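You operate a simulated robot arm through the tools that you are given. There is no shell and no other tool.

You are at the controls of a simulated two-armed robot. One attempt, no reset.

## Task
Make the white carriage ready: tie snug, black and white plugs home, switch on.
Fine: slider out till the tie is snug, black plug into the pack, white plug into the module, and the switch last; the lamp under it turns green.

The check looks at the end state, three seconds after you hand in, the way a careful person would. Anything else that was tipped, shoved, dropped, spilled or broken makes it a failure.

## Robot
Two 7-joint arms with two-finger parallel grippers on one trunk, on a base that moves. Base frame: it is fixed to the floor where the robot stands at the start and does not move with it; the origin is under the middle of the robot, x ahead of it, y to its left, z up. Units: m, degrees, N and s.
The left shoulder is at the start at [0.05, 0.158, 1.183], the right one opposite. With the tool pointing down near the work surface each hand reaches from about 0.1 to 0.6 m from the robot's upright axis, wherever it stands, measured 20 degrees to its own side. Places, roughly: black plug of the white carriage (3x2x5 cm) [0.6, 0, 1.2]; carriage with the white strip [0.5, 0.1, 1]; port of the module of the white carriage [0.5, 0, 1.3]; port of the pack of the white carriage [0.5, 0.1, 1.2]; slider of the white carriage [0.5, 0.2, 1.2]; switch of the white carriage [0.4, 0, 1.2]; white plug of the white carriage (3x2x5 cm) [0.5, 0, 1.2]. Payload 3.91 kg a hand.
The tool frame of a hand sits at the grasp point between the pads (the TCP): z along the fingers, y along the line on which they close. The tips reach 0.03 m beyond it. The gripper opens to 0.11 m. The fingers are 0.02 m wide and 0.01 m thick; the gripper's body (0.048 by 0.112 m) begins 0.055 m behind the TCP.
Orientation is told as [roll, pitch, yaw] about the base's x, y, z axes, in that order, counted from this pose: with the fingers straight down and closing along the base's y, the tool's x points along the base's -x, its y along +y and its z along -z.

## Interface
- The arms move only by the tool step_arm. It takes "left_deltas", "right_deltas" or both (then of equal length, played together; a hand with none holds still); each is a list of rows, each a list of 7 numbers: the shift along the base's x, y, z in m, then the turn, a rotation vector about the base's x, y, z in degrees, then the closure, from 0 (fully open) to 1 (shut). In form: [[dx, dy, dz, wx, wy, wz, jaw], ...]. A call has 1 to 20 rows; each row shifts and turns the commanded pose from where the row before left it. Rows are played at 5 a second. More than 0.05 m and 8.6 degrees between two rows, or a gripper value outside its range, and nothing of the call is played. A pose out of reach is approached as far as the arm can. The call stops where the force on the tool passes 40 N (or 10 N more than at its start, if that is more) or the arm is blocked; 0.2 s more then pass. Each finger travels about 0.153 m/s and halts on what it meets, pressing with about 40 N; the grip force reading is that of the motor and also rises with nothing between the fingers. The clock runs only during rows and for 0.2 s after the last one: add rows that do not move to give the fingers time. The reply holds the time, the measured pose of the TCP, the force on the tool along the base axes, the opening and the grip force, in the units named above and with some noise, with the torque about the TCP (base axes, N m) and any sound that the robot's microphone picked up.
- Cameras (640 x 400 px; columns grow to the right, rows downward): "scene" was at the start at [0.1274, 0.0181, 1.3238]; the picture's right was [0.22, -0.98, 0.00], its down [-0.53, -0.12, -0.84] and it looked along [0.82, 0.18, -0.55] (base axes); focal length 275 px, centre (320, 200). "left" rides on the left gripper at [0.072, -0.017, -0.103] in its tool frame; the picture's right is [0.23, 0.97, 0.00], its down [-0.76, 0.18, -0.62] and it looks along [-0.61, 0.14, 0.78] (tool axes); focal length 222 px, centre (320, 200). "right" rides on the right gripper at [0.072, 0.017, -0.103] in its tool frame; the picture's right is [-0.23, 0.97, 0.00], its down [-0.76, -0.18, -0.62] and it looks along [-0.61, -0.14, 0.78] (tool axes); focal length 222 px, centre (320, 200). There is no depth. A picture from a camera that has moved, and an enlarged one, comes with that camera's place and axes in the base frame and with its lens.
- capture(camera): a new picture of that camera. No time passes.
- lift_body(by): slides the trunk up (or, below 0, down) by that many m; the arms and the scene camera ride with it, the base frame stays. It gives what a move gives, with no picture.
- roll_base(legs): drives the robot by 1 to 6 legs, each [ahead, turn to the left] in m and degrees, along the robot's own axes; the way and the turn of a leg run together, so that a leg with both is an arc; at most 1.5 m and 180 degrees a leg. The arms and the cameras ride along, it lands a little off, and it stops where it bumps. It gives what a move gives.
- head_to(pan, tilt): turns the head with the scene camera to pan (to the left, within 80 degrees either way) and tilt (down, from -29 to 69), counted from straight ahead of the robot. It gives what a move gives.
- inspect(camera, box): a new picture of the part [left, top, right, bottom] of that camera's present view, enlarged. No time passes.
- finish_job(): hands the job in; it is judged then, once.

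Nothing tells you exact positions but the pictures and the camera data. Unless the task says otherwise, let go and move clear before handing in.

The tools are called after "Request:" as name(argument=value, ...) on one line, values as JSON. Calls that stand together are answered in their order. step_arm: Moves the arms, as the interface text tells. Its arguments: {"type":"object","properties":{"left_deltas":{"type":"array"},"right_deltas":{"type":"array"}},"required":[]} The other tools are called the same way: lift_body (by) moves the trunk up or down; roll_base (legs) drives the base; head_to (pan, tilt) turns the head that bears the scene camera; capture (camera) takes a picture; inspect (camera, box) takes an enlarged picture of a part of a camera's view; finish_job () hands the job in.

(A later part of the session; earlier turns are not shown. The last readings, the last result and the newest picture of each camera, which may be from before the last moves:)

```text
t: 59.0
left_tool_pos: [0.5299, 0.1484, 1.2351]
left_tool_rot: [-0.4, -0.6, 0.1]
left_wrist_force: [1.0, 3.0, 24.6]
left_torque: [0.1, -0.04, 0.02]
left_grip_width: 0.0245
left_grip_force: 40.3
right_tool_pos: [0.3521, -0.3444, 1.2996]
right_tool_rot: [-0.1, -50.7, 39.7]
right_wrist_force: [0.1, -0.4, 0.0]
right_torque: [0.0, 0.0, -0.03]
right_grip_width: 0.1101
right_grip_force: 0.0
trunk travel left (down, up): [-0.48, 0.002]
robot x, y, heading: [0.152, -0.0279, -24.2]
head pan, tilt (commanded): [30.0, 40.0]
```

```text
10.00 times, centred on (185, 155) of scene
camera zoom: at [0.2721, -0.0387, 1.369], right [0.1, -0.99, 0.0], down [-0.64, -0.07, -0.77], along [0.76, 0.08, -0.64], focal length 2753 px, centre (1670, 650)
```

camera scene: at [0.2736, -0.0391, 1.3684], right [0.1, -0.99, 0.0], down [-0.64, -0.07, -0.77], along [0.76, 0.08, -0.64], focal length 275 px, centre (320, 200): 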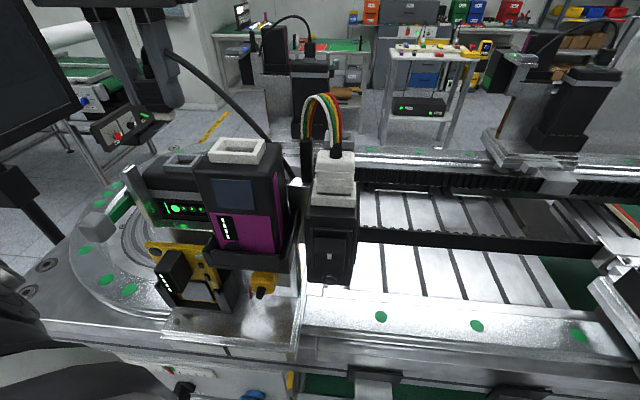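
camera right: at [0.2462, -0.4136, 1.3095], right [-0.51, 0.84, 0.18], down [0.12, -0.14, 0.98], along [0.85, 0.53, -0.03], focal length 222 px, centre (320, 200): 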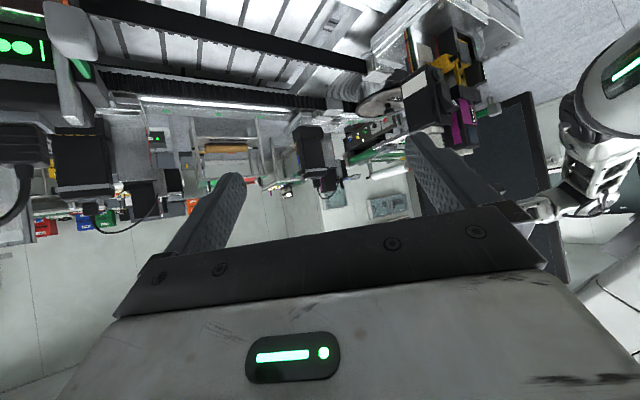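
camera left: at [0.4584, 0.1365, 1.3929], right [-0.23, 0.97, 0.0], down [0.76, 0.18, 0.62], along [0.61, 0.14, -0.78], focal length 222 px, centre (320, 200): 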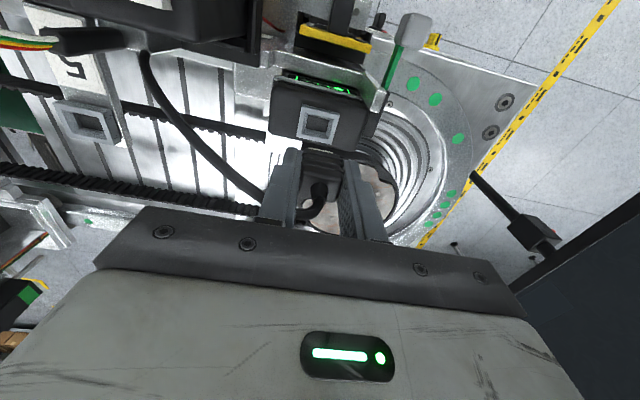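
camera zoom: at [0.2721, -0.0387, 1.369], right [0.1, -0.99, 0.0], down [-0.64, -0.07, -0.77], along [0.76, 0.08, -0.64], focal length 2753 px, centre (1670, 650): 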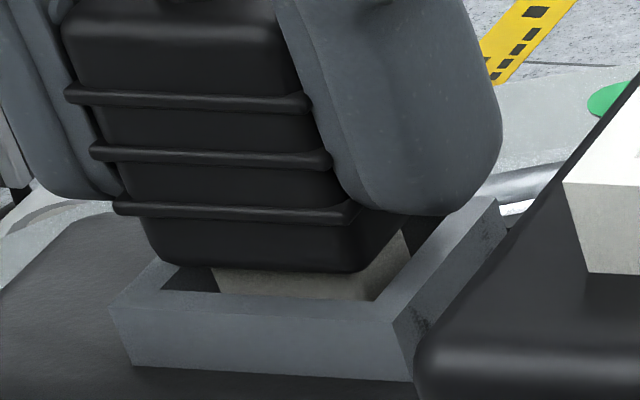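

Now it's a flat contact (24.6 N, little side force) and the visible tongue has dropped to the reference proportion. I'll press a bit more to make sure it is fully home.

Request:
step_arm(left_deltas=[[0.0005, 0.0003, -0.0015, 0, 0, 0, 1.0]])

Request:
inspect(camera="scene", box=[165, 135, 205, 175])

Request:
inspect(camera="left", box=[285, 110, 355, 180])

```text
t: 59.4
left_tool_pos: [0.5304, 0.1497, 1.2341]
left_tool_rot: [-0.5, -0.5, 0.1]
left_wrist_force: [2.0, 2.3, 32.7]
left_torque: [0.08, -0.05, -0.01]
left_grip_width: 0.0251
left_grip_force: 39.8
right_tool_pos: [0.3522, -0.3456, 1.3006]
right_tool_rot: [0.0, -50.7, 39.8]
right_wrist_force: [-0.9, -0.1, -0.5]
right_torque: [0.04, 0.01, 0.01]
right_grip_width: 0.11
right_grip_force: 0.0
trunk travel left (down, up): [-0.48, 0.002]
robot x, y, heading: [0.1519, -0.0308, -24.1]
head pan, tilt (commanded): [30.0, 40.0]
```

```text
10.00 times, centred on (185, 155) of scene
camera zoom: at [0.2716, -0.039, 1.3689], right [0.1, -0.99, 0.0], down [-0.64, -0.07, -0.77], along [0.76, 0.08, -0.64], focal length 2753 px, centre (1670, 650)
```

zoom: 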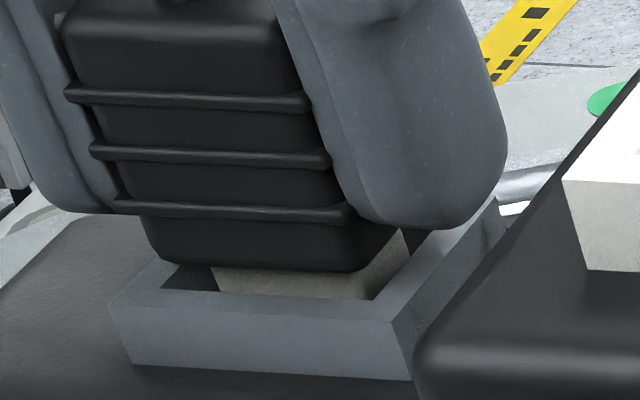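

```text
5.71 times, centred on (320, 145) of left
camera zoom: at [0.4566, 0.1335, 1.336], right [-0.23, 0.97, -0.01], down [0.75, 0.18, 0.63], along [0.61, 0.14, -0.78], focal length 1269 px, centre (320, 514)
```

zoom: 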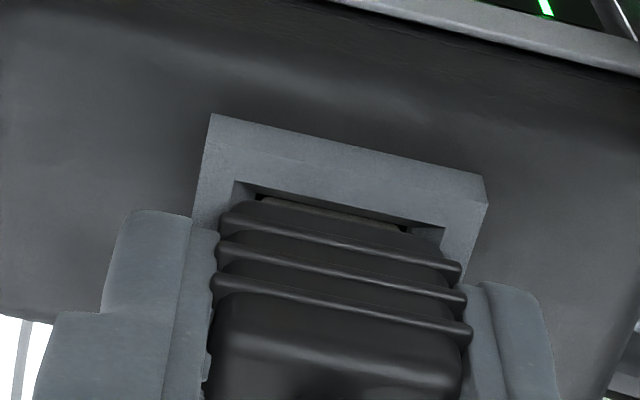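

The tongue now looks centred in the well and flat at the bottom; my grip just slips at about 33 N. I'll release, straddle the boot again and press from the top at this correct position.

Request:
step_arm(left_deltas=[[0, 0, 0.002, 0, 0, 0, 0.95], [0, 0, 0.001, 0, 0, 0, 0.7], [0, 0, 0, 0, 0, 0, 0.6], [0, 0, 0.011, 0, 0, 0, 0.6], [0, 0, 0.012, 0, 0, 0, 0.6], [0, 0, 0.012, 0, 0, 0, 0.6], [0, 0, 0, 0, 0, 0, 0.6]])

Request:
inspect(camera="scene", box=[165, 135, 205, 175])

Request:
inspect(camera="left", box=[270, 80, 370, 190])

```text
t: 61.0
left_tool_pos: [0.5324, 0.1499, 1.2695]
left_tool_rot: [-0.4, -0.2, 0.0]
left_wrist_force: [-0.3, 0.4, -0.3]
left_torque: [-0.04, 0.05, 0.02]
left_grip_width: 0.0438
left_grip_force: 0.0
right_tool_pos: [0.354, -0.3455, 1.2999]
right_tool_rot: [0.1, -50.6, 39.8]
right_wrist_force: [0.7, 0.5, 0.7]
right_torque: [-0.03, 0.0, 0.0]
right_grip_width: 0.11
right_grip_force: 0.0
trunk travel left (down, up): [-0.48, 0.002]
robot x, y, heading: [0.1531, -0.0293, -24.4]
head pan, tilt (commanded): [30.0, 40.0]
```

```text
10.00 times, centred on (185, 155) of scene
camera zoom: at [0.2735, -0.0382, 1.3684], right [0.1, -0.99, 0.0], down [-0.64, -0.07, -0.77], along [0.76, 0.08, -0.64], focal length 2753 px, centre (1670, 650)
```

zoom: 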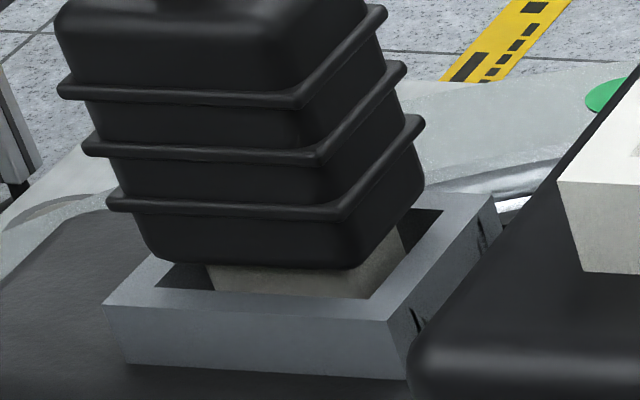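

```text
3.64 times, centred on (320, 135) of left
camera zoom: at [0.4594, 0.1336, 1.3728], right [-0.23, 0.97, -0.01], down [0.76, 0.18, 0.63], along [0.61, 0.14, -0.78], focal length 808 px, centre (320, 436)
```

zoom: 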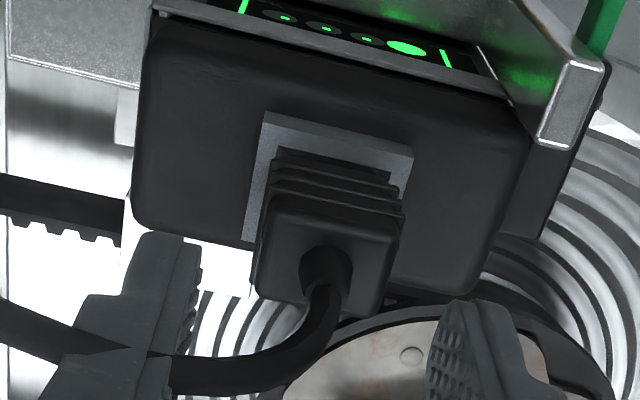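

Request:
inspect(camera="left", box=[290, 95, 355, 150])

Request:
inspect(camera="scene", box=[170, 140, 200, 170])

```text
7.27 times, centred on (322, 122) of left
camera zoom: at [0.4594, 0.1336, 1.3728], right [-0.23, 0.97, -0.01], down [0.76, 0.18, 0.63], along [0.61, 0.14, -0.78], focal length 1615 px, centre (302, 764)
```

zoom: 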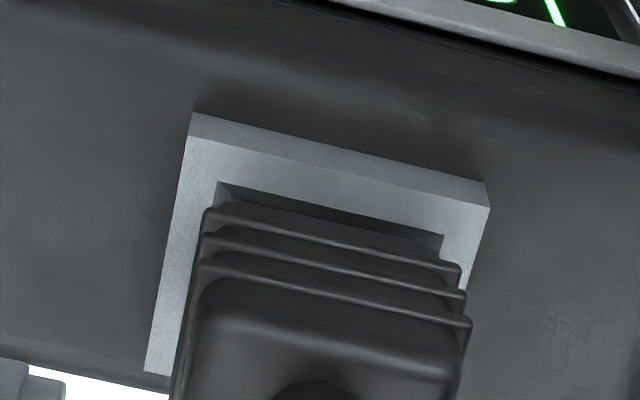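

```text
13.33 times, centred on (185, 155) of scene
camera zoom: at [0.2735, -0.0382, 1.3684], right [0.1, -0.99, 0.0], down [-0.64, -0.07, -0.77], along [0.76, 0.08, -0.64], focal length 3671 px, centre (2120, 800)
```

zoom: 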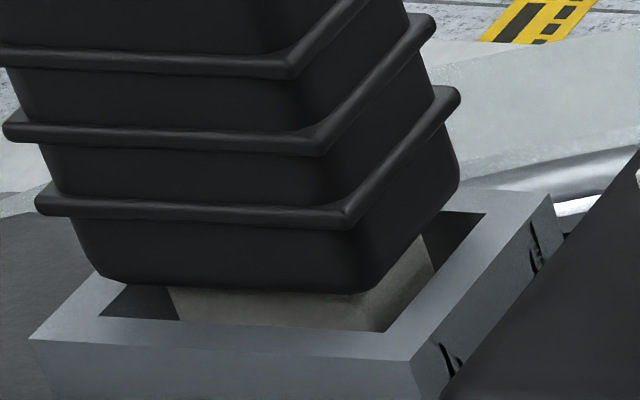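

By measurement the plug is centred to within half a millimetre, so I want to know how a seated plug of this model really looks. I'll zoom to the same scale on the parked white plug for a direct comparison.

Request:
inspect(camera="scene", box=[310, 165, 360, 215])

Request:
inspect(camera="scene", box=[165, 115, 215, 175])

Request:
inspect(camera="scene", box=[590, 50, 612, 70])

```text
8.00 times, centred on (335, 190) of scene
camera zoom: at [0.2735, -0.0382, 1.3684], right [0.1, -0.99, 0.0], down [-0.64, -0.07, -0.77], along [0.76, 0.08, -0.64], focal length 2203 px, centre (200, 280)
```

zoom: 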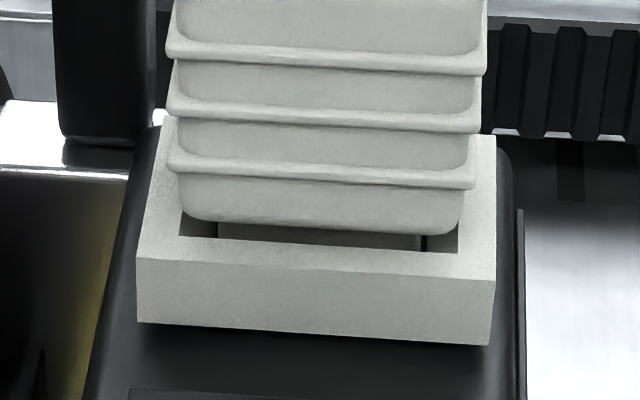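

```text
6.67 times, centred on (190, 145) of scene
camera zoom: at [0.2735, -0.0382, 1.3684], right [0.1, -0.99, 0.0], down [-0.64, -0.07, -0.77], along [0.76, 0.08, -0.64], focal length 1836 px, centre (1187, 567)
```

zoom: 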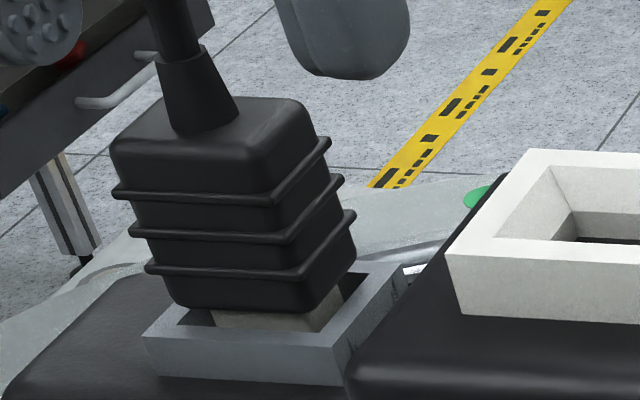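

```text
16.00 times, centred on (601, 60) of scene
camera zoom: at [0.2735, -0.0382, 1.3684], right [0.1, -0.99, 0.0], down [-0.64, -0.07, -0.77], along [0.76, 0.08, -0.64], focal length 4406 px, centre (-4176, 2440)
```

zoom: 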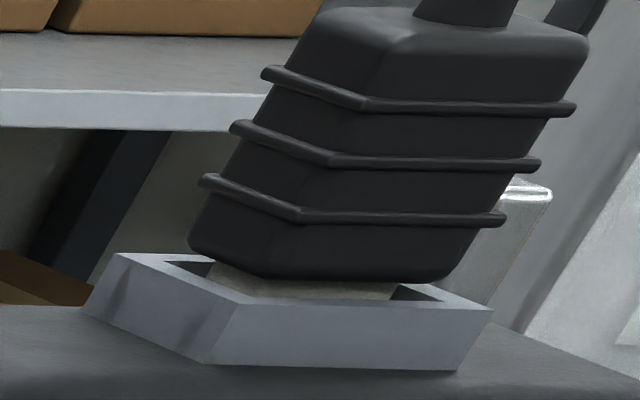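

The seated reference shows about 2.6 mm of gap against my 4.2, so about 1.5 mm remain: the tongue is sitting at the mouth of the well. The side forces at that spot were consistently toward +y and slightly +x, so I'll regrip and shift about 0.7 mm +y and 0.3 mm +x.

Request:
step_arm(left_deltas=[[0, 0, -0.012, 0, 0, 0, 0.6], [0, 0, -0.012, 0, 0, 0, 0.6], [0, 0, -0.009, 0, 0, 0, 0.6], [0, 0, 0, 0, 0, 0, 0.75], [0, 0, 0, 0, 0, 0, 1.0], [0, 0, 0, 0, 0, 0, 1.0]])

Request:
inspect(camera="left", box=[285, 110, 355, 180])

```text
t: 62.4
left_tool_pos: [0.5328, 0.1499, 1.2364]
left_tool_rot: [-0.4, -0.2, 0.2]
left_wrist_force: [0.6, -1.6, 1.2]
left_torque: [-0.1, 0.02, -0.01]
left_grip_width: 0.0245
left_grip_force: 40.2
right_tool_pos: [0.3539, -0.3455, 1.2996]
right_tool_rot: [0.0, -50.6, 39.8]
right_wrist_force: [-0.2, -0.4, -0.4]
right_torque: [-0.01, 0.07, 0.0]
right_grip_width: 0.1097
right_grip_force: 0.0
trunk travel left (down, up): [-0.48, 0.002]
robot x, y, heading: [0.1557, -0.0302, -24.1]
head pan, tilt (commanded): [30.0, 40.0]
```

```text
5.71 times, centred on (320, 145) of left
camera zoom: at [0.4591, 0.134, 1.3399], right [-0.23, 0.97, -0.01], down [0.76, 0.18, 0.63], along [0.61, 0.14, -0.78], focal length 1269 px, centre (320, 514)
```

zoom: 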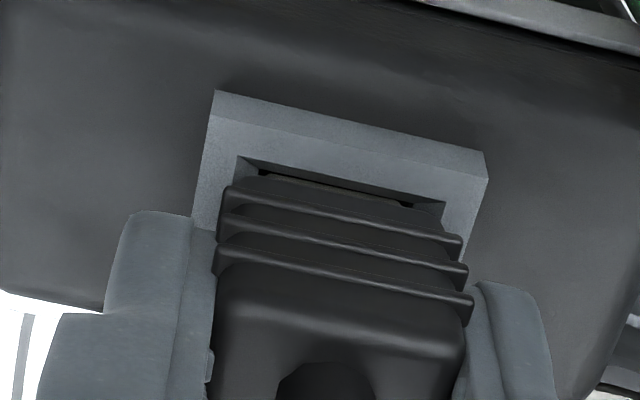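

Request:
step_arm(left_deltas=[[0, 0, 0.0008, 0, 0, 0, 1.0], [0.0002, 0.0006, 0, 0, 0, 0, 1.0], [0, 0, -0.0012, 0, 0, 0, 1.0], [0, 0, -0.001, 0, 0, 0, 1.0]])

Request:
inspect(camera="left", box=[285, 110, 355, 180])

Request:
inspect(camera="scene", box=[170, 140, 200, 170])

```text
t: 63.4
left_tool_pos: [0.532, 0.1499, 1.2364]
left_tool_rot: [-0.4, -0.5, 0.2]
left_wrist_force: [1.7, -1.3, 12.8]
left_torque: [-0.06, -0.09, -0.02]
left_grip_width: 0.0246
left_grip_force: 39.3
right_tool_pos: [0.353, -0.346, 1.3008]
right_tool_rot: [0.1, -50.7, 39.8]
right_wrist_force: [-0.3, 0.1, 0.3]
right_torque: [0.02, -0.02, 0.01]
right_grip_width: 0.1103
right_grip_force: 0.0
trunk travel left (down, up): [-0.48, 0.002]
robot x, y, heading: [0.1491, -0.0297, -24.3]
head pan, tilt (commanded): [30.0, 40.0]
```

```text
5.71 times, centred on (320, 145) of left
camera zoom: at [0.4581, 0.1339, 1.3395], right [-0.23, 0.97, -0.01], down [0.76, 0.19, 0.63], along [0.61, 0.14, -0.78], focal length 1269 px, centre (320, 514)
```

zoom: 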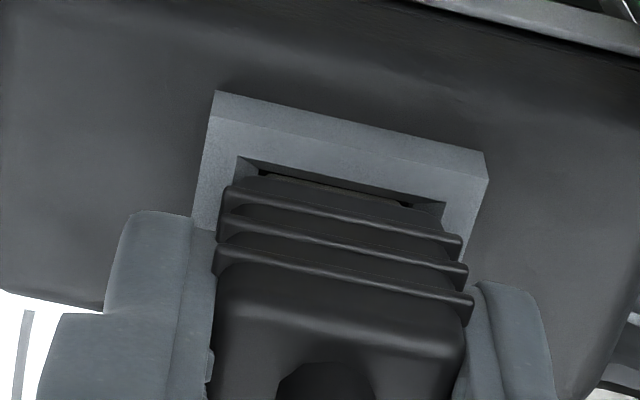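

```text
13.33 times, centred on (185, 155) of scene
camera zoom: at [0.2731, -0.0389, 1.3688], right [0.1, -0.99, 0.0], down [-0.64, -0.07, -0.77], along [0.76, 0.08, -0.64], focal length 3671 px, centre (2120, 800)
```

zoom: 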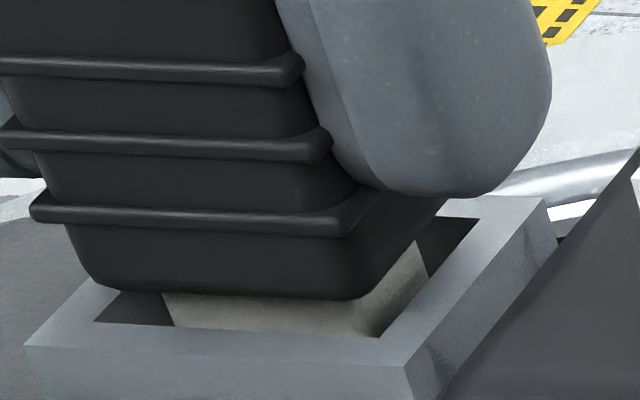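

Still at the lip with only small side forces. I'll gently rock the plug about each axis while holding this light load, to let the tongue drop into the well.

Request:
step_arm(left_deltas=[[0, 0, 0, 0, 1.2, 0, 1.0], [0, 0, 0, 0, -2.4, 0, 1.0], [0, 0, 0, 0, 1.2, 0, 1.0], [0, 0, 0, 1.2, 0, 0, 1.0], [0, 0, 0, -2.4, 0, 0, 1.0], [0, 0, 0, 1.2, 0, 0, 1.0], [0, 0, 0, 0, 0, 2, 1.0], [0, 0, 0, 0, 0, -4, 1.0], [0, 0, 0, 0, 0, 2, 1.0], [0, 0, 0, 0, 0, 0, 1.0]])

Request:
inspect(camera="left", box=[285, 110, 355, 180])

Request:
inspect(camera="scene", box=[170, 140, 200, 170])

```text
t: 65.6
left_tool_pos: [0.5317, 0.1507, 1.2371]
left_tool_rot: [-0.3, -0.2, 0.1]
left_wrist_force: [3.7, -1.1, 24.7]
left_torque: [-0.02, -0.17, 0.01]
left_grip_width: 0.0246
left_grip_force: 40.1
right_tool_pos: [0.3532, -0.3457, 1.2999]
right_tool_rot: [0.1, -50.7, 39.8]
right_wrist_force: [-0.7, -0.7, 0.3]
right_torque: [0.03, 0.01, -0.02]
right_grip_width: 0.11
right_grip_force: 0.0
trunk travel left (down, up): [-0.48, 0.002]
robot x, y, heading: [0.1534, -0.0278, -23.9]
head pan, tilt (commanded): [30.0, 40.0]
```

```text
5.71 times, centred on (320, 145) of left
camera zoom: at [0.4584, 0.1338, 1.3392], right [-0.23, 0.97, -0.01], down [0.76, 0.18, 0.63], along [0.61, 0.14, -0.78], focal length 1269 px, centre (320, 514)
```

zoom: 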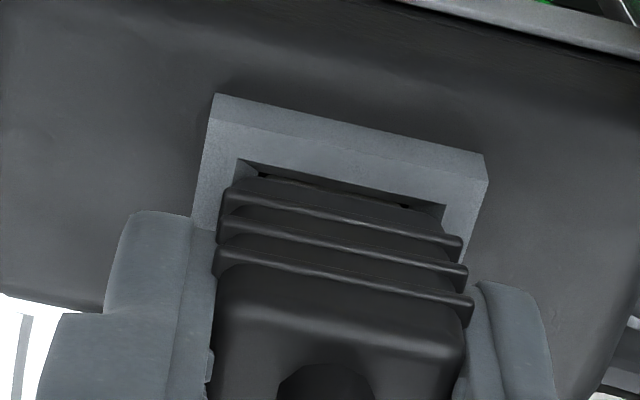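

```text
13.33 times, centred on (185, 155) of scene
camera zoom: at [0.2724, -0.0392, 1.3685], right [0.1, -0.99, 0.0], down [-0.64, -0.07, -0.77], along [0.76, 0.08, -0.64], focal length 3671 px, centre (2120, 800)
```

zoom: 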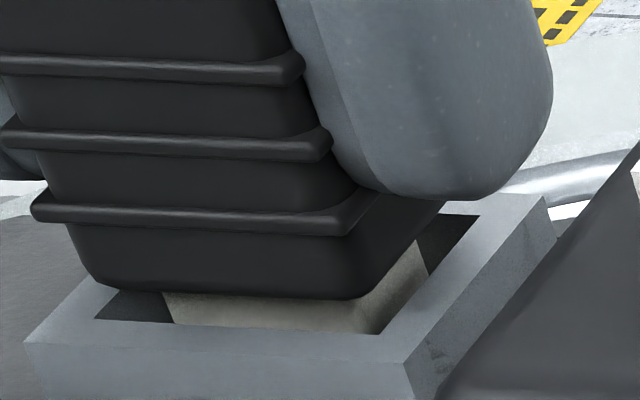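

The rocking worked it down by about half a millimetre. I'll add a little more load and rock again.

Request:
step_arm(left_deltas=[[0.0003, 0, -0.0005, 0, 1.5, 0, 1.0], [0, 0, 0, 0, -3, 0, 1.0], [0, 0, 0, 0, 1.5, 0, 1.0], [0, 0, 0, 1.5, 0, 0, 1.0], [0, 0, 0, -3, 0, 0, 1.0], [0, 0, 0, 1.5, 0, 0, 1.0], [0, 0, 0, 0, 0, 2.5, 1.0], [0, 0, 0, 0, 0, -5, 1.0], [0, 0, 0, 0, 0, 2.5, 1.0], [0, 0, 0, 0, 0, 0, 1.0]])

Request:
inspect(camera="left", box=[285, 110, 355, 180])

Request:
inspect(camera="scene", box=[170, 140, 200, 170])

```text
t: 67.8
left_tool_pos: [0.5305, 0.1498, 1.2375]
left_tool_rot: [-0.4, -0.5, 0.2]
left_wrist_force: [4.7, 1.3, 35.7]
left_torque: [0.06, -0.11, -0.02]
left_grip_width: 0.0245
left_grip_force: 39.5
right_tool_pos: [0.3524, -0.3466, 1.3005]
right_tool_rot: [0.1, -50.7, 39.8]
right_wrist_force: [0.3, 0.1, 0.8]
right_torque: [-0.02, 0.0, 0.01]
right_grip_width: 0.1102
right_grip_force: 0.1
trunk travel left (down, up): [-0.48, 0.002]
robot x, y, heading: [0.1534, -0.0302, -23.9]
head pan, tilt (commanded): [30.0, 40.0]
```

```text
5.71 times, centred on (320, 145) of left
camera zoom: at [0.4578, 0.1339, 1.339], right [-0.23, 0.97, -0.01], down [0.75, 0.19, 0.63], along [0.61, 0.14, -0.78], focal length 1269 px, centre (320, 514)
```

zoom: 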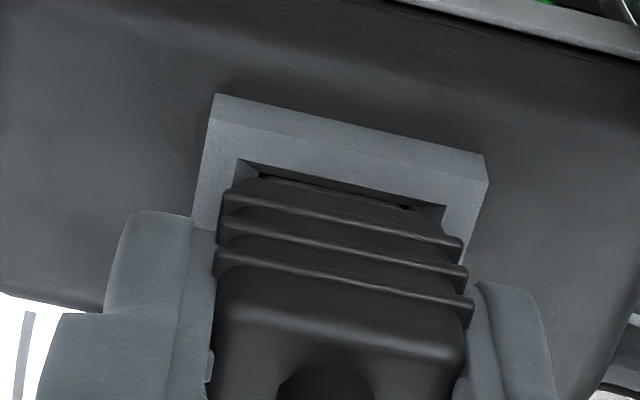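

```text
13.33 times, centred on (185, 155) of scene
camera zoom: at [0.2718, -0.0393, 1.3687], right [0.1, -0.99, 0.0], down [-0.64, -0.07, -0.77], along [0.76, 0.08, -0.64], focal length 3671 px, centre (2120, 800)
```

zoom: 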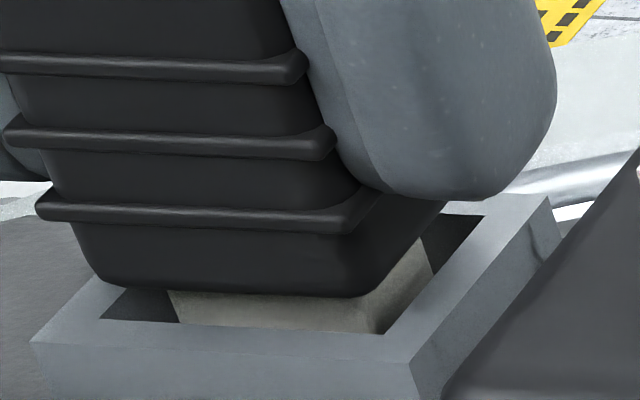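

Accounting for the rounded body edge and the viewing angles, my plug's gap (about 2.5 mm) now agrees with the seated references (about 2.2 mm), and the stop is flat and centred. I'll let go and press once more from the top at this position to be sure.

Request:
step_arm(left_deltas=[[0, 0, 0.002, 0, 0, 0, 0.95], [0, 0, 0.001, 0, 0, 0, 0.7], [0, 0, 0, 0, 0, 0, 0.6], [0, 0, 0.011, 0, 0, 0, 0.6], [0, 0, 0.012, 0, 0, 0, 0.6], [0, 0, 0.008, 0, 0, 0, 0.6], [0, 0, 0, 0, 0, 0, 0.8], [0, 0, 0, 0, 0, 0, 0.86]])

Request:
inspect(camera="scene", box=[165, 115, 215, 175])

Request:
inspect(camera="left", box=[260, 90, 380, 210])

```text
t: 69.6
left_tool_pos: [0.5321, 0.1502, 1.2702]
left_tool_rot: [-0.4, -0.1, 0.2]
left_wrist_force: [1.0, -0.2, 0.6]
left_torque: [0.01, -0.01, -0.03]
left_grip_width: 0.0151
left_grip_force: 0.0
right_tool_pos: [0.3535, -0.3456, 1.2994]
right_tool_rot: [0.1, -50.6, 39.8]
right_wrist_force: [0.7, -0.9, 1.2]
right_torque: [-0.01, 0.02, -0.01]
right_grip_width: 0.11
right_grip_force: 0.1
trunk travel left (down, up): [-0.48, 0.002]
robot x, y, heading: [0.15, -0.0273, -24.1]
head pan, tilt (commanded): [30.0, 40.0]
```

```text
6.67 times, centred on (190, 145) of scene
camera zoom: at [0.2734, -0.0383, 1.3684], right [0.1, -0.99, 0.0], down [-0.64, -0.07, -0.77], along [0.76, 0.08, -0.64], focal length 1836 px, centre (1187, 567)
```

zoom: 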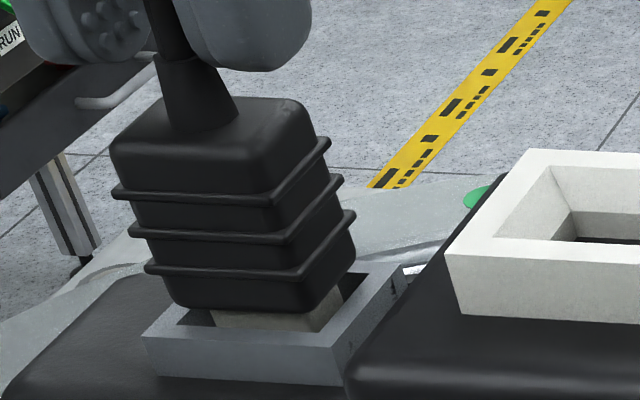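

```text
3.33 times, centred on (320, 150) of left
camera zoom: at [0.4594, 0.1354, 1.3736], right [-0.23, 0.97, -0.01], down [0.76, 0.18, 0.63], along [0.61, 0.14, -0.78], focal length 740 px, centre (320, 367)
```

zoom: 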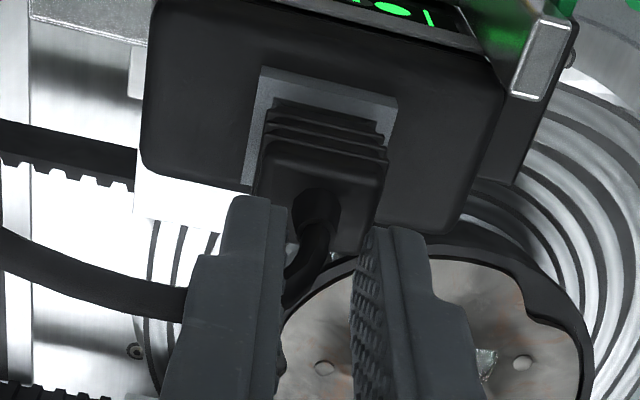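

Request:
step_arm(left_deltas=[[-0.001, -0.0005, -0.005, 0, 0, 0, 0.86], [0, 0, -0.004, 0, 0, 0, 0.86], [0, 0, -0.002, 0, 0, 0, 0.86], [0, 0, -0.0015, 0, 0, 0, 0.86]])

Request:
inspect(camera="scene", box=[170, 140, 200, 170])

Request:
inspect(camera="left", box=[260, 90, 380, 210])

```text
t: 70.6
left_tool_pos: [0.53, 0.1499, 1.2625]
left_tool_rot: [-0.5, -0.7, 0.2]
left_wrist_force: [0.9, 4.8, 33.7]
left_torque: [0.22, -0.04, -0.01]
left_grip_width: 0.0154
left_grip_force: 0.0
right_tool_pos: [0.3506, -0.345, 1.3]
right_tool_rot: [-0.1, -50.7, 39.9]
right_wrist_force: [0.0, 0.0, -0.4]
right_torque: [-0.02, 0.0, 0.0]
right_grip_width: 0.1098
right_grip_force: 0.0
trunk travel left (down, up): [-0.48, 0.002]
robot x, y, heading: [0.1554, -0.0289, -24.2]
head pan, tilt (commanded): [30.0, 40.0]
```

```text
13.33 times, centred on (185, 155) of scene
camera zoom: at [0.2713, -0.0386, 1.3692], right [0.1, -0.99, 0.0], down [-0.64, -0.07, -0.77], along [0.76, 0.08, -0.64], focal length 3671 px, centre (2120, 800)
```

zoom: 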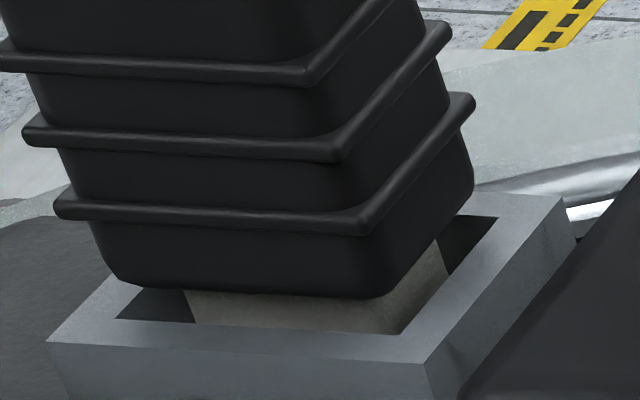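

```text
3.33 times, centred on (320, 150) of left
camera zoom: at [0.4561, 0.134, 1.3637], right [-0.23, 0.97, -0.01], down [0.75, 0.19, 0.63], along [0.62, 0.14, -0.78], focal length 740 px, centre (320, 367)
```

zoom: 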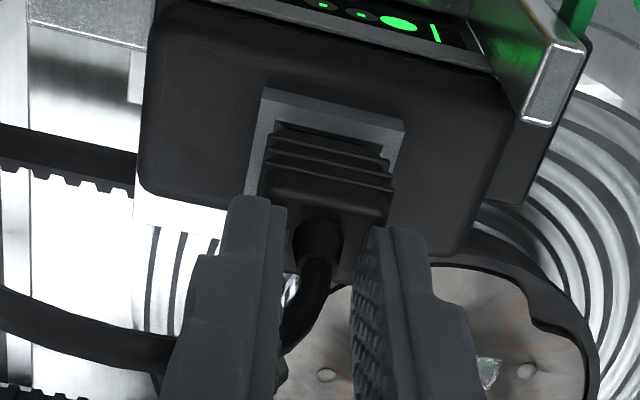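

Comparing rib-to-rim heights, mine (13.4 mm) matches the seated references (12.9–13.3 mm), while the parked plug simply sits deeper in its holder. The black plug is home. I'll raise the left hand clear.

Request:
step_arm(left_deltas=[[0, 0, 0.003, 0, 0, 0, 0.86], [0, 0, 0.01, 0, 0, 0, 0.7], [0, 0, 0.02, 0, 0, 0, 0.6], [0, 0, 0.025, 0, 0, 0, 0.5], [0, 0, 0.015, 0, 0, 0, 0.4]])

Request:
capture(camera="scene")

Request:
inspect(camera="scene", box=[130, 90, 230, 200])

```text
t: 71.8
left_tool_pos: [0.5321, 0.1481, 1.3304]
left_tool_rot: [-0.5, -0.2, 0.2]
left_wrist_force: [-0.3, 0.0, 0.0]
left_torque: [0.02, 0.04, -0.02]
left_grip_width: 0.066
left_grip_force: 0.0
right_tool_pos: [0.3538, -0.3446, 1.3006]
right_tool_rot: [0.1, -50.6, 39.8]
right_wrist_force: [-0.4, 0.2, -0.8]
right_torque: [0.01, -0.01, 0.01]
right_grip_width: 0.11
right_grip_force: 0.1
trunk travel left (down, up): [-0.48, 0.002]
robot x, y, heading: [0.1518, -0.0309, -24.1]
head pan, tilt (commanded): [30.0, 40.0]
```

```text
taken
camera scene: at [0.2733, -0.0384, 1.3684], right [0.1, -0.99, 0.0], down [-0.64, -0.07, -0.77], along [0.76, 0.08, -0.64], focal length 275 px, centre (320, 200)
```

scene: 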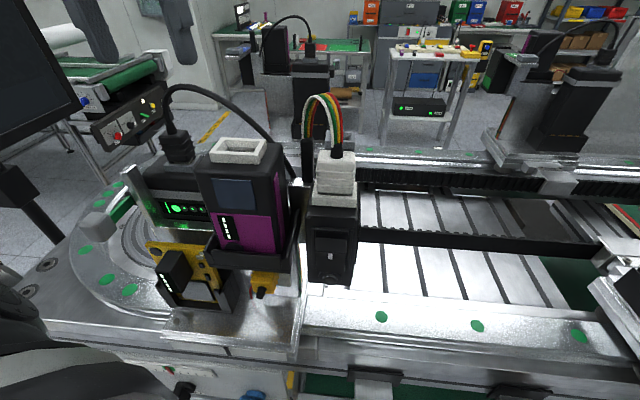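

```text
3.64 times, centred on (180, 145) of scene
camera zoom: at [0.2733, -0.0384, 1.3684], right [0.1, -0.99, 0.0], down [-0.64, -0.07, -0.77], along [0.76, 0.08, -0.64], focal length 1001 px, centre (829, 400)
```

zoom: 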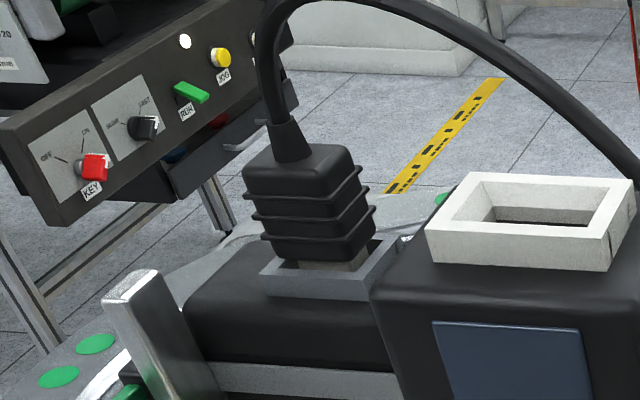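

The black plug stands in the pack just like on the finished carriages. Next the white plug: I'll bring the left hand over above it, high enough to clear the ribbon.

Request:
step_arm(left_deltas=[[-0.005, 0, 0.015, 0.3, 0, 0, 0.4], [-0.012, -0.036, 0, 0, 0, 0, 0.4], [-0.013, -0.036, 0, 0, 0, 0, 0.4], [-0.013, -0.036, 0, 0, 0, 0, 0.4], [-0.013, -0.036, 0, 0, 0, 0, 0.4], [-0.013, -0.036, 0, 0, 0, 0, 0.4], [0, 0, 0, 0, 0, 0, 0.4]])

Request:
capture(camera="left")

Request:
inspect(camera="left", box=[240, 40, 400, 200])

Request:
inspect(camera="scene", box=[260, 40, 400, 220])

```text
t: 73.4
left_tool_pos: [0.4611, -0.0272, 1.3479]
left_tool_rot: [-0.1, -0.4, 0.2]
left_wrist_force: [-1.0, 0.3, -0.1]
left_torque: [-0.05, 0.0, -0.04]
left_grip_width: 0.066
left_grip_force: 0.0
right_tool_pos: [0.3527, -0.344, 1.3011]
right_tool_rot: [0.0, -50.6, 39.8]
right_wrist_force: [-0.9, 0.3, 0.4]
right_torque: [0.01, -0.02, -0.02]
right_grip_width: 0.1098
right_grip_force: 0.1
trunk travel left (down, up): [-0.48, 0.002]
robot x, y, heading: [0.1516, -0.0298, -24.1]
head pan, tilt (commanded): [30.0, 40.0]
```

```text
taken
camera left: at [0.3887, -0.0438, 1.449], right [-0.23, 0.97, 0.0], down [0.76, 0.18, 0.63], along [0.61, 0.14, -0.78], focal length 222 px, centre (320, 200)
```

left: 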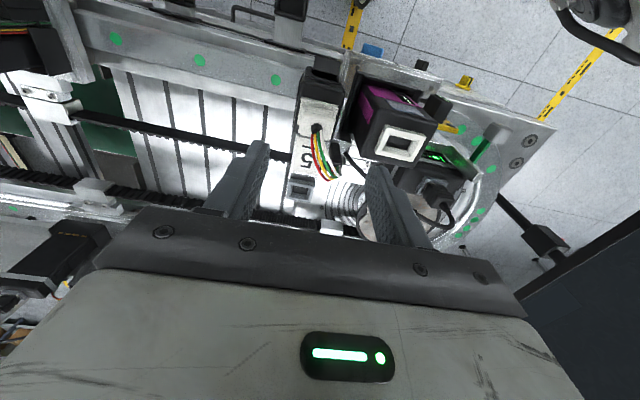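

```text
2.50 times, centred on (320, 120) of left
camera zoom: at [0.3887, -0.0438, 1.449], right [-0.23, 0.97, 0.0], down [0.76, 0.18, 0.63], along [0.61, 0.14, -0.78], focal length 555 px, centre (320, 400)
```

zoom: 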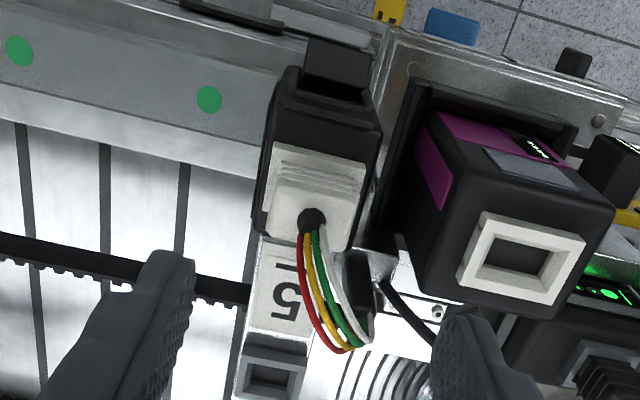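

```text
2.22 times, centred on (330, 130) of scene
camera zoom: at [0.2729, -0.0376, 1.3685], right [0.1, -0.99, 0.0], down [-0.64, -0.07, -0.77], along [0.76, 0.08, -0.64], focal length 612 px, centre (298, 356)
```

zoom: 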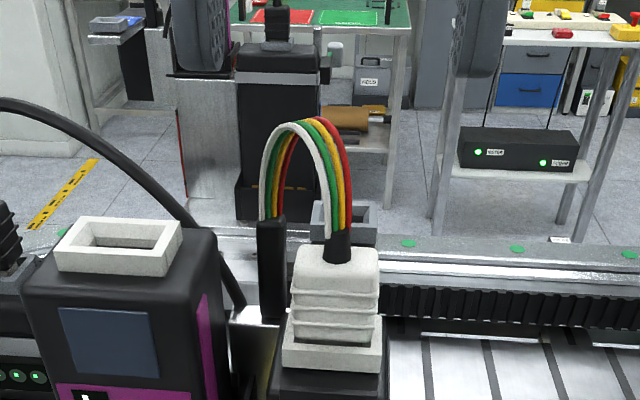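

Request:
inspect(camera="left", box=[285, 80, 350, 150])

Request:
inspect(camera="left", box=[365, 110, 435, 170])

```text
5.71 times, centred on (318, 115) of left
camera zoom: at [0.3887, -0.0438, 1.449], right [-0.23, 0.97, 0.0], down [0.76, 0.18, 0.63], along [0.61, 0.14, -0.78], focal length 1269 px, centre (334, 686)
```

zoom: 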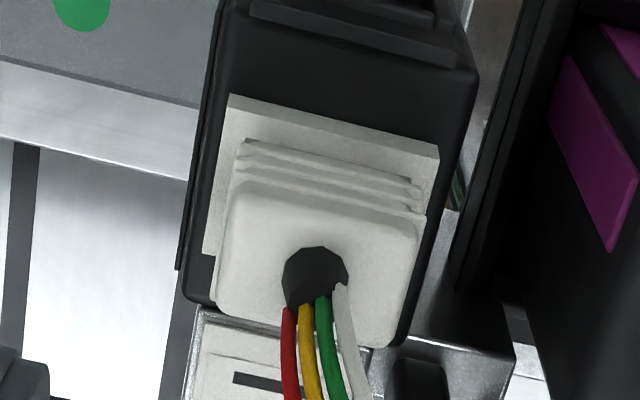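

```text
6.67 times, centred on (400, 140) of left
camera zoom: at [0.3887, -0.0438, 1.449], right [-0.23, 0.97, 0.0], down [0.76, 0.18, 0.63], along [0.61, 0.14, -0.78], focal length 1481 px, centre (-213, 600)
```

zoom: 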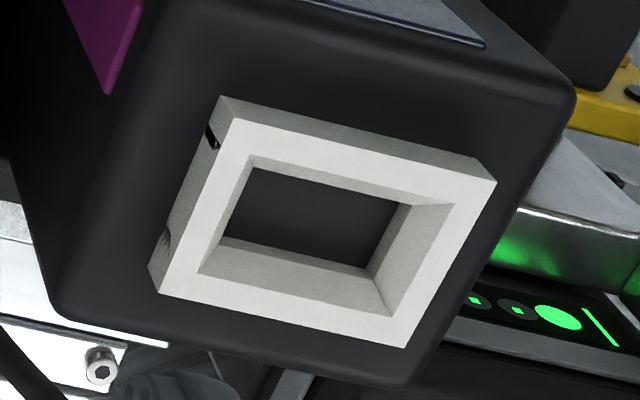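

The white plug body centres at [0.461, -0.0305], 29 mm wide along y. I'll correct y and go down partway to confirm.

Request:
step_arm(left_deltas=[[0, -0.0037, -0.015, 0, 0, 0, 0.4], [0, 0, -0.02, 0, 0, 0, 0.4], [0, 0, -0.02, 0, 0, 0, 0.4], [0, 0, -0.005, 0, 0, 0, 0.4]])

Request:
inspect(camera="left", box=[240, 80, 400, 220])

Request:
inspect(camera="scene", box=[280, 70, 400, 220])

```text
t: 74.4
left_tool_pos: [0.4634, -0.0327, 1.2848]
left_tool_rot: [-0.1, -0.2, 0.1]
left_wrist_force: [0.3, -0.1, 0.1]
left_torque: [0.0, -0.04, -0.02]
left_grip_width: 0.0659
left_grip_force: 0.0
right_tool_pos: [0.3537, -0.3454, 1.2997]
right_tool_rot: [0.2, -50.6, 39.8]
right_wrist_force: [-0.4, 0.1, -0.3]
right_torque: [0.01, 0.0, 0.02]
right_grip_width: 0.11
right_grip_force: 0.1
trunk travel left (down, up): [-0.48, 0.002]
robot x, y, heading: [0.1535, -0.0298, -24.0]
head pan, tilt (commanded): [30.0, 40.0]
```

```text
2.86 times, centred on (320, 150) of left
camera zoom: at [0.3901, -0.0487, 1.3879], right [-0.23, 0.97, 0.0], down [0.76, 0.18, 0.63], along [0.61, 0.14, -0.78], focal length 635 px, centre (320, 343)
```

zoom: 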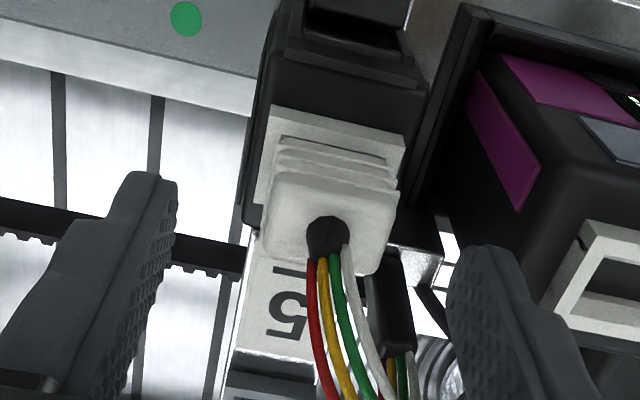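

```text
2.67 times, centred on (340, 145) of scene
camera zoom: at [0.2734, -0.0383, 1.3684], right [0.1, -0.99, 0.0], down [-0.64, -0.07, -0.77], along [0.76, 0.08, -0.64], focal length 734 px, centre (267, 347)
```

zoom: 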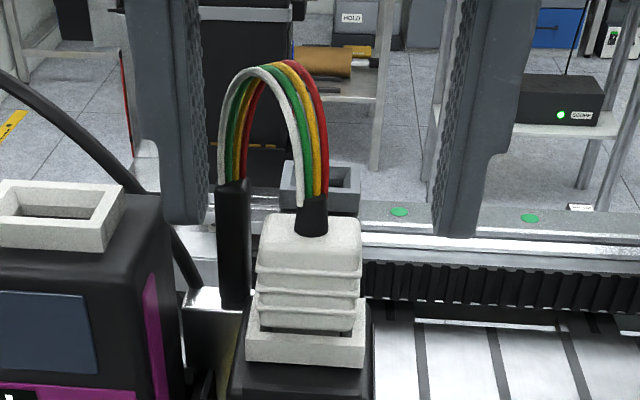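

Aligned to within about 1 mm. The +y finger would come near the module's side at this opening, so I'll narrow the jaws to 5 cm, fine-correct, and finish the descent.

Request:
step_arm(left_deltas=[[-0.0012, 0.001, 0, 0, 0, 0, 0.55], [0, 0, -0.008, 0, 0, 0, 0.55], [0, 0, -0.008, 0, 0, 0, 0.55], [0, 0, -0.007, 0, 0, 0, 0.55], [0, 0, 0, 0, 0, 0, 0.55]])

Request:
inspect(camera="left", box=[240, 80, 400, 220])

Request:
inspect(camera="scene", box=[280, 100, 400, 220])

```text
t: 75.6
left_tool_pos: [0.4612, -0.0316, 1.2633]
left_tool_rot: [-0.2, -0.3, 0.2]
left_wrist_force: [0.8, -0.6, 0.4]
left_torque: [-0.04, 0.02, -0.02]
left_grip_width: 0.0492
left_grip_force: 0.1
right_tool_pos: [0.3532, -0.3451, 1.2994]
right_tool_rot: [0.1, -50.7, 39.7]
right_wrist_force: [-0.1, -0.9, -1.4]
right_torque: [0.02, 0.01, -0.03]
right_grip_width: 0.1098
right_grip_force: 0.1
trunk travel left (down, up): [-0.48, 0.002]
robot x, y, heading: [0.151, -0.0287, -24.2]
head pan, tilt (commanded): [30.0, 40.0]
```

```text
2.86 times, centred on (320, 150) of left
camera zoom: at [0.3885, -0.0482, 1.3651], right [-0.23, 0.97, 0.0], down [0.76, 0.18, 0.63], along [0.61, 0.14, -0.78], focal length 635 px, centre (320, 343)
```

zoom: 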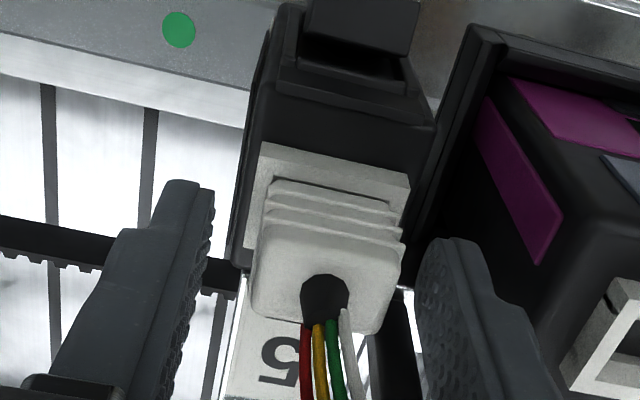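

```text
3.33 times, centred on (340, 160) of scene
camera zoom: at [0.2734, -0.0383, 1.3684], right [0.1, -0.99, 0.0], down [-0.64, -0.07, -0.77], along [0.76, 0.08, -0.64], focal length 918 px, centre (253, 333)
```

zoom: 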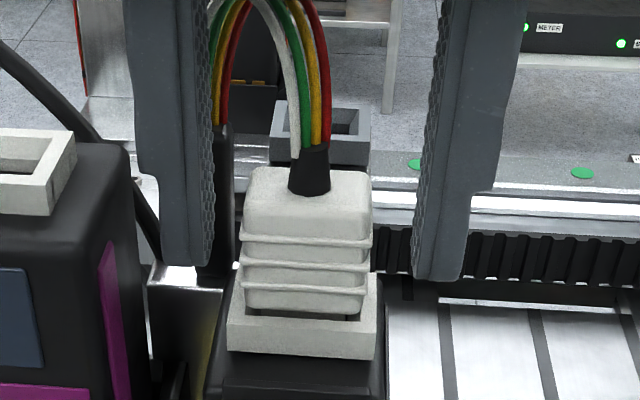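

The fingers flank the plug and the tips are about 7 mm above the holder rim. I'll go 3 mm lower for a better hold and close.

Request:
step_arm(left_deltas=[[0, 0.0003, -0.003, 0, 0, 0, 0.55], [0, 0, 0, 0, 0, 0, 0.75], [0, 0, 0, 0, 0, 0, 1.0], [0, 0, 0, 0, 0, 0, 1.0]])

Request:
inspect(camera="left", box=[240, 80, 400, 220])

Request:
inspect(camera="scene", box=[280, 100, 400, 220])

```text
t: 76.6
left_tool_pos: [0.4613, -0.0303, 1.2588]
left_tool_rot: [-0.1, -0.3, 0.2]
left_wrist_force: [0.1, 1.8, 3.3]
left_torque: [0.14, 0.0, -0.02]
left_grip_width: 0.0283
left_grip_force: 40.0
right_tool_pos: [0.353, -0.3446, 1.3006]
right_tool_rot: [0.0, -50.6, 39.7]
right_wrist_force: [-0.4, -0.4, 0.3]
right_torque: [-0.02, -0.02, -0.04]
right_grip_width: 0.11
right_grip_force: 0.0
trunk travel left (down, up): [-0.48, 0.002]
robot x, y, heading: [0.1504, -0.0312, -24.2]
head pan, tilt (commanded): [30.0, 40.0]
```

```text
2.86 times, centred on (320, 150) of left
camera zoom: at [0.3889, -0.0471, 1.3617], right [-0.23, 0.97, 0.0], down [0.76, 0.18, 0.63], along [0.61, 0.14, -0.78], focal length 635 px, centre (320, 343)
```

zoom: 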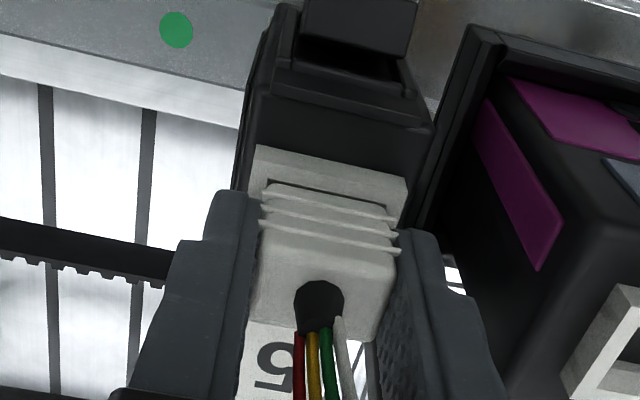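

```text
3.33 times, centred on (340, 160) of scene
camera zoom: at [0.2734, -0.0378, 1.3684], right [0.1, -0.99, 0.0], down [-0.64, -0.07, -0.77], along [0.76, 0.08, -0.64], focal length 918 px, centre (253, 333)
```

zoom: 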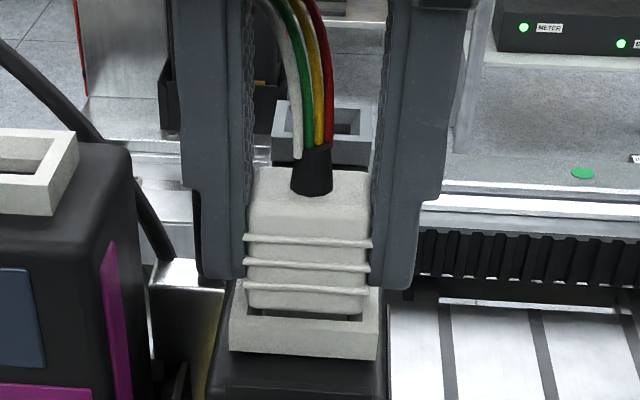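

Gripped at 28.3 mm. Before lifting, I'll record how the holder rim looks relative to my hand when the tongue is properly in its well. That picture will be my alignment target at the module port.

Request:
inspect(camera="left", box=[285, 110, 355, 180])

Request:
inspect(camera="left", box=[295, 120, 345, 170])

```text
5.71 times, centred on (320, 145) of left
camera zoom: at [0.3889, -0.0471, 1.3617], right [-0.23, 0.97, 0.0], down [0.76, 0.18, 0.63], along [0.61, 0.14, -0.78], focal length 1269 px, centre (320, 514)
```

zoom: 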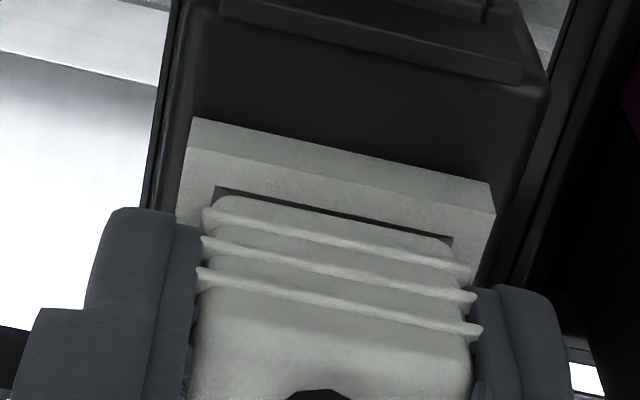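

```text
8.00 times, centred on (320, 145) of left
camera zoom: at [0.3889, -0.0471, 1.3617], right [-0.23, 0.97, 0.0], down [0.76, 0.18, 0.63], along [0.61, 0.14, -0.78], focal length 1777 px, centre (320, 640)
```

zoom: 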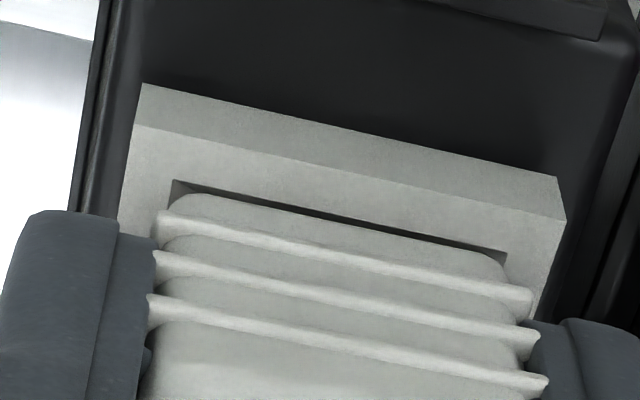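

I have the alignment target: the rim's inner front corners at (172,180) and (507,252) in that crop. By measurement the module port is offset by about [-0.0017, +0.076] from the holder. Now lifting straight up.

Request:
step_arm(left_deltas=[[0, 0, 0.006, 0, 0, 0, 1.0], [0, 0, 0.01, 0, 0, 0, 1.0], [0, 0, 0.015, 0, 0, 0, 1.0], [0, 0, 0.015, 0, 0, 0, 1.0], [0, 0, 0.015, 0, 0, 0, 1.0]])

Request:
inspect(camera="scene", box=[200, 60, 400, 220])

```text
t: 77.8
left_tool_pos: [0.4603, -0.0312, 1.3201]
left_tool_rot: [-0.2, -0.3, 0.1]
left_wrist_force: [-0.6, -0.8, 0.1]
left_torque: [0.03, 0.02, -0.02]
left_grip_width: 0.0284
left_grip_force: 40.1
right_tool_pos: [0.3536, -0.3449, 1.3003]
right_tool_rot: [0.1, -50.6, 39.8]
right_wrist_force: [0.2, 0.3, -0.3]
right_torque: [0.0, 0.03, 0.01]
right_grip_width: 0.1103
right_grip_force: 0.1
trunk travel left (down, up): [-0.48, 0.002]
robot x, y, heading: [0.149, -0.0305, -24.2]
head pan, tilt (commanded): [30.0, 40.0]
```

```text
2.50 times, centred on (300, 140) of scene
camera zoom: at [0.2734, -0.0383, 1.3684], right [0.1, -0.99, 0.0], down [-0.64, -0.07, -0.77], along [0.76, 0.08, -0.64], focal length 688 px, centre (370, 350)
```

zoom: 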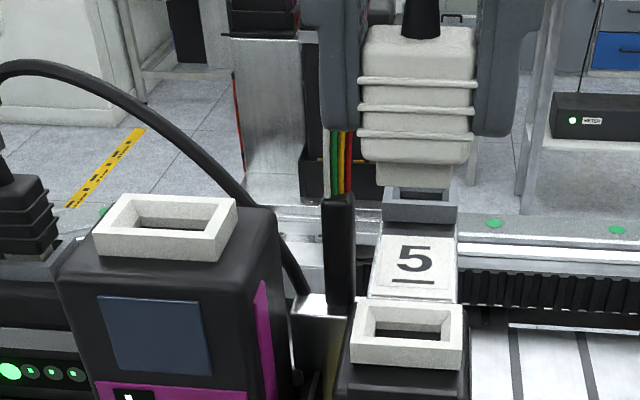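

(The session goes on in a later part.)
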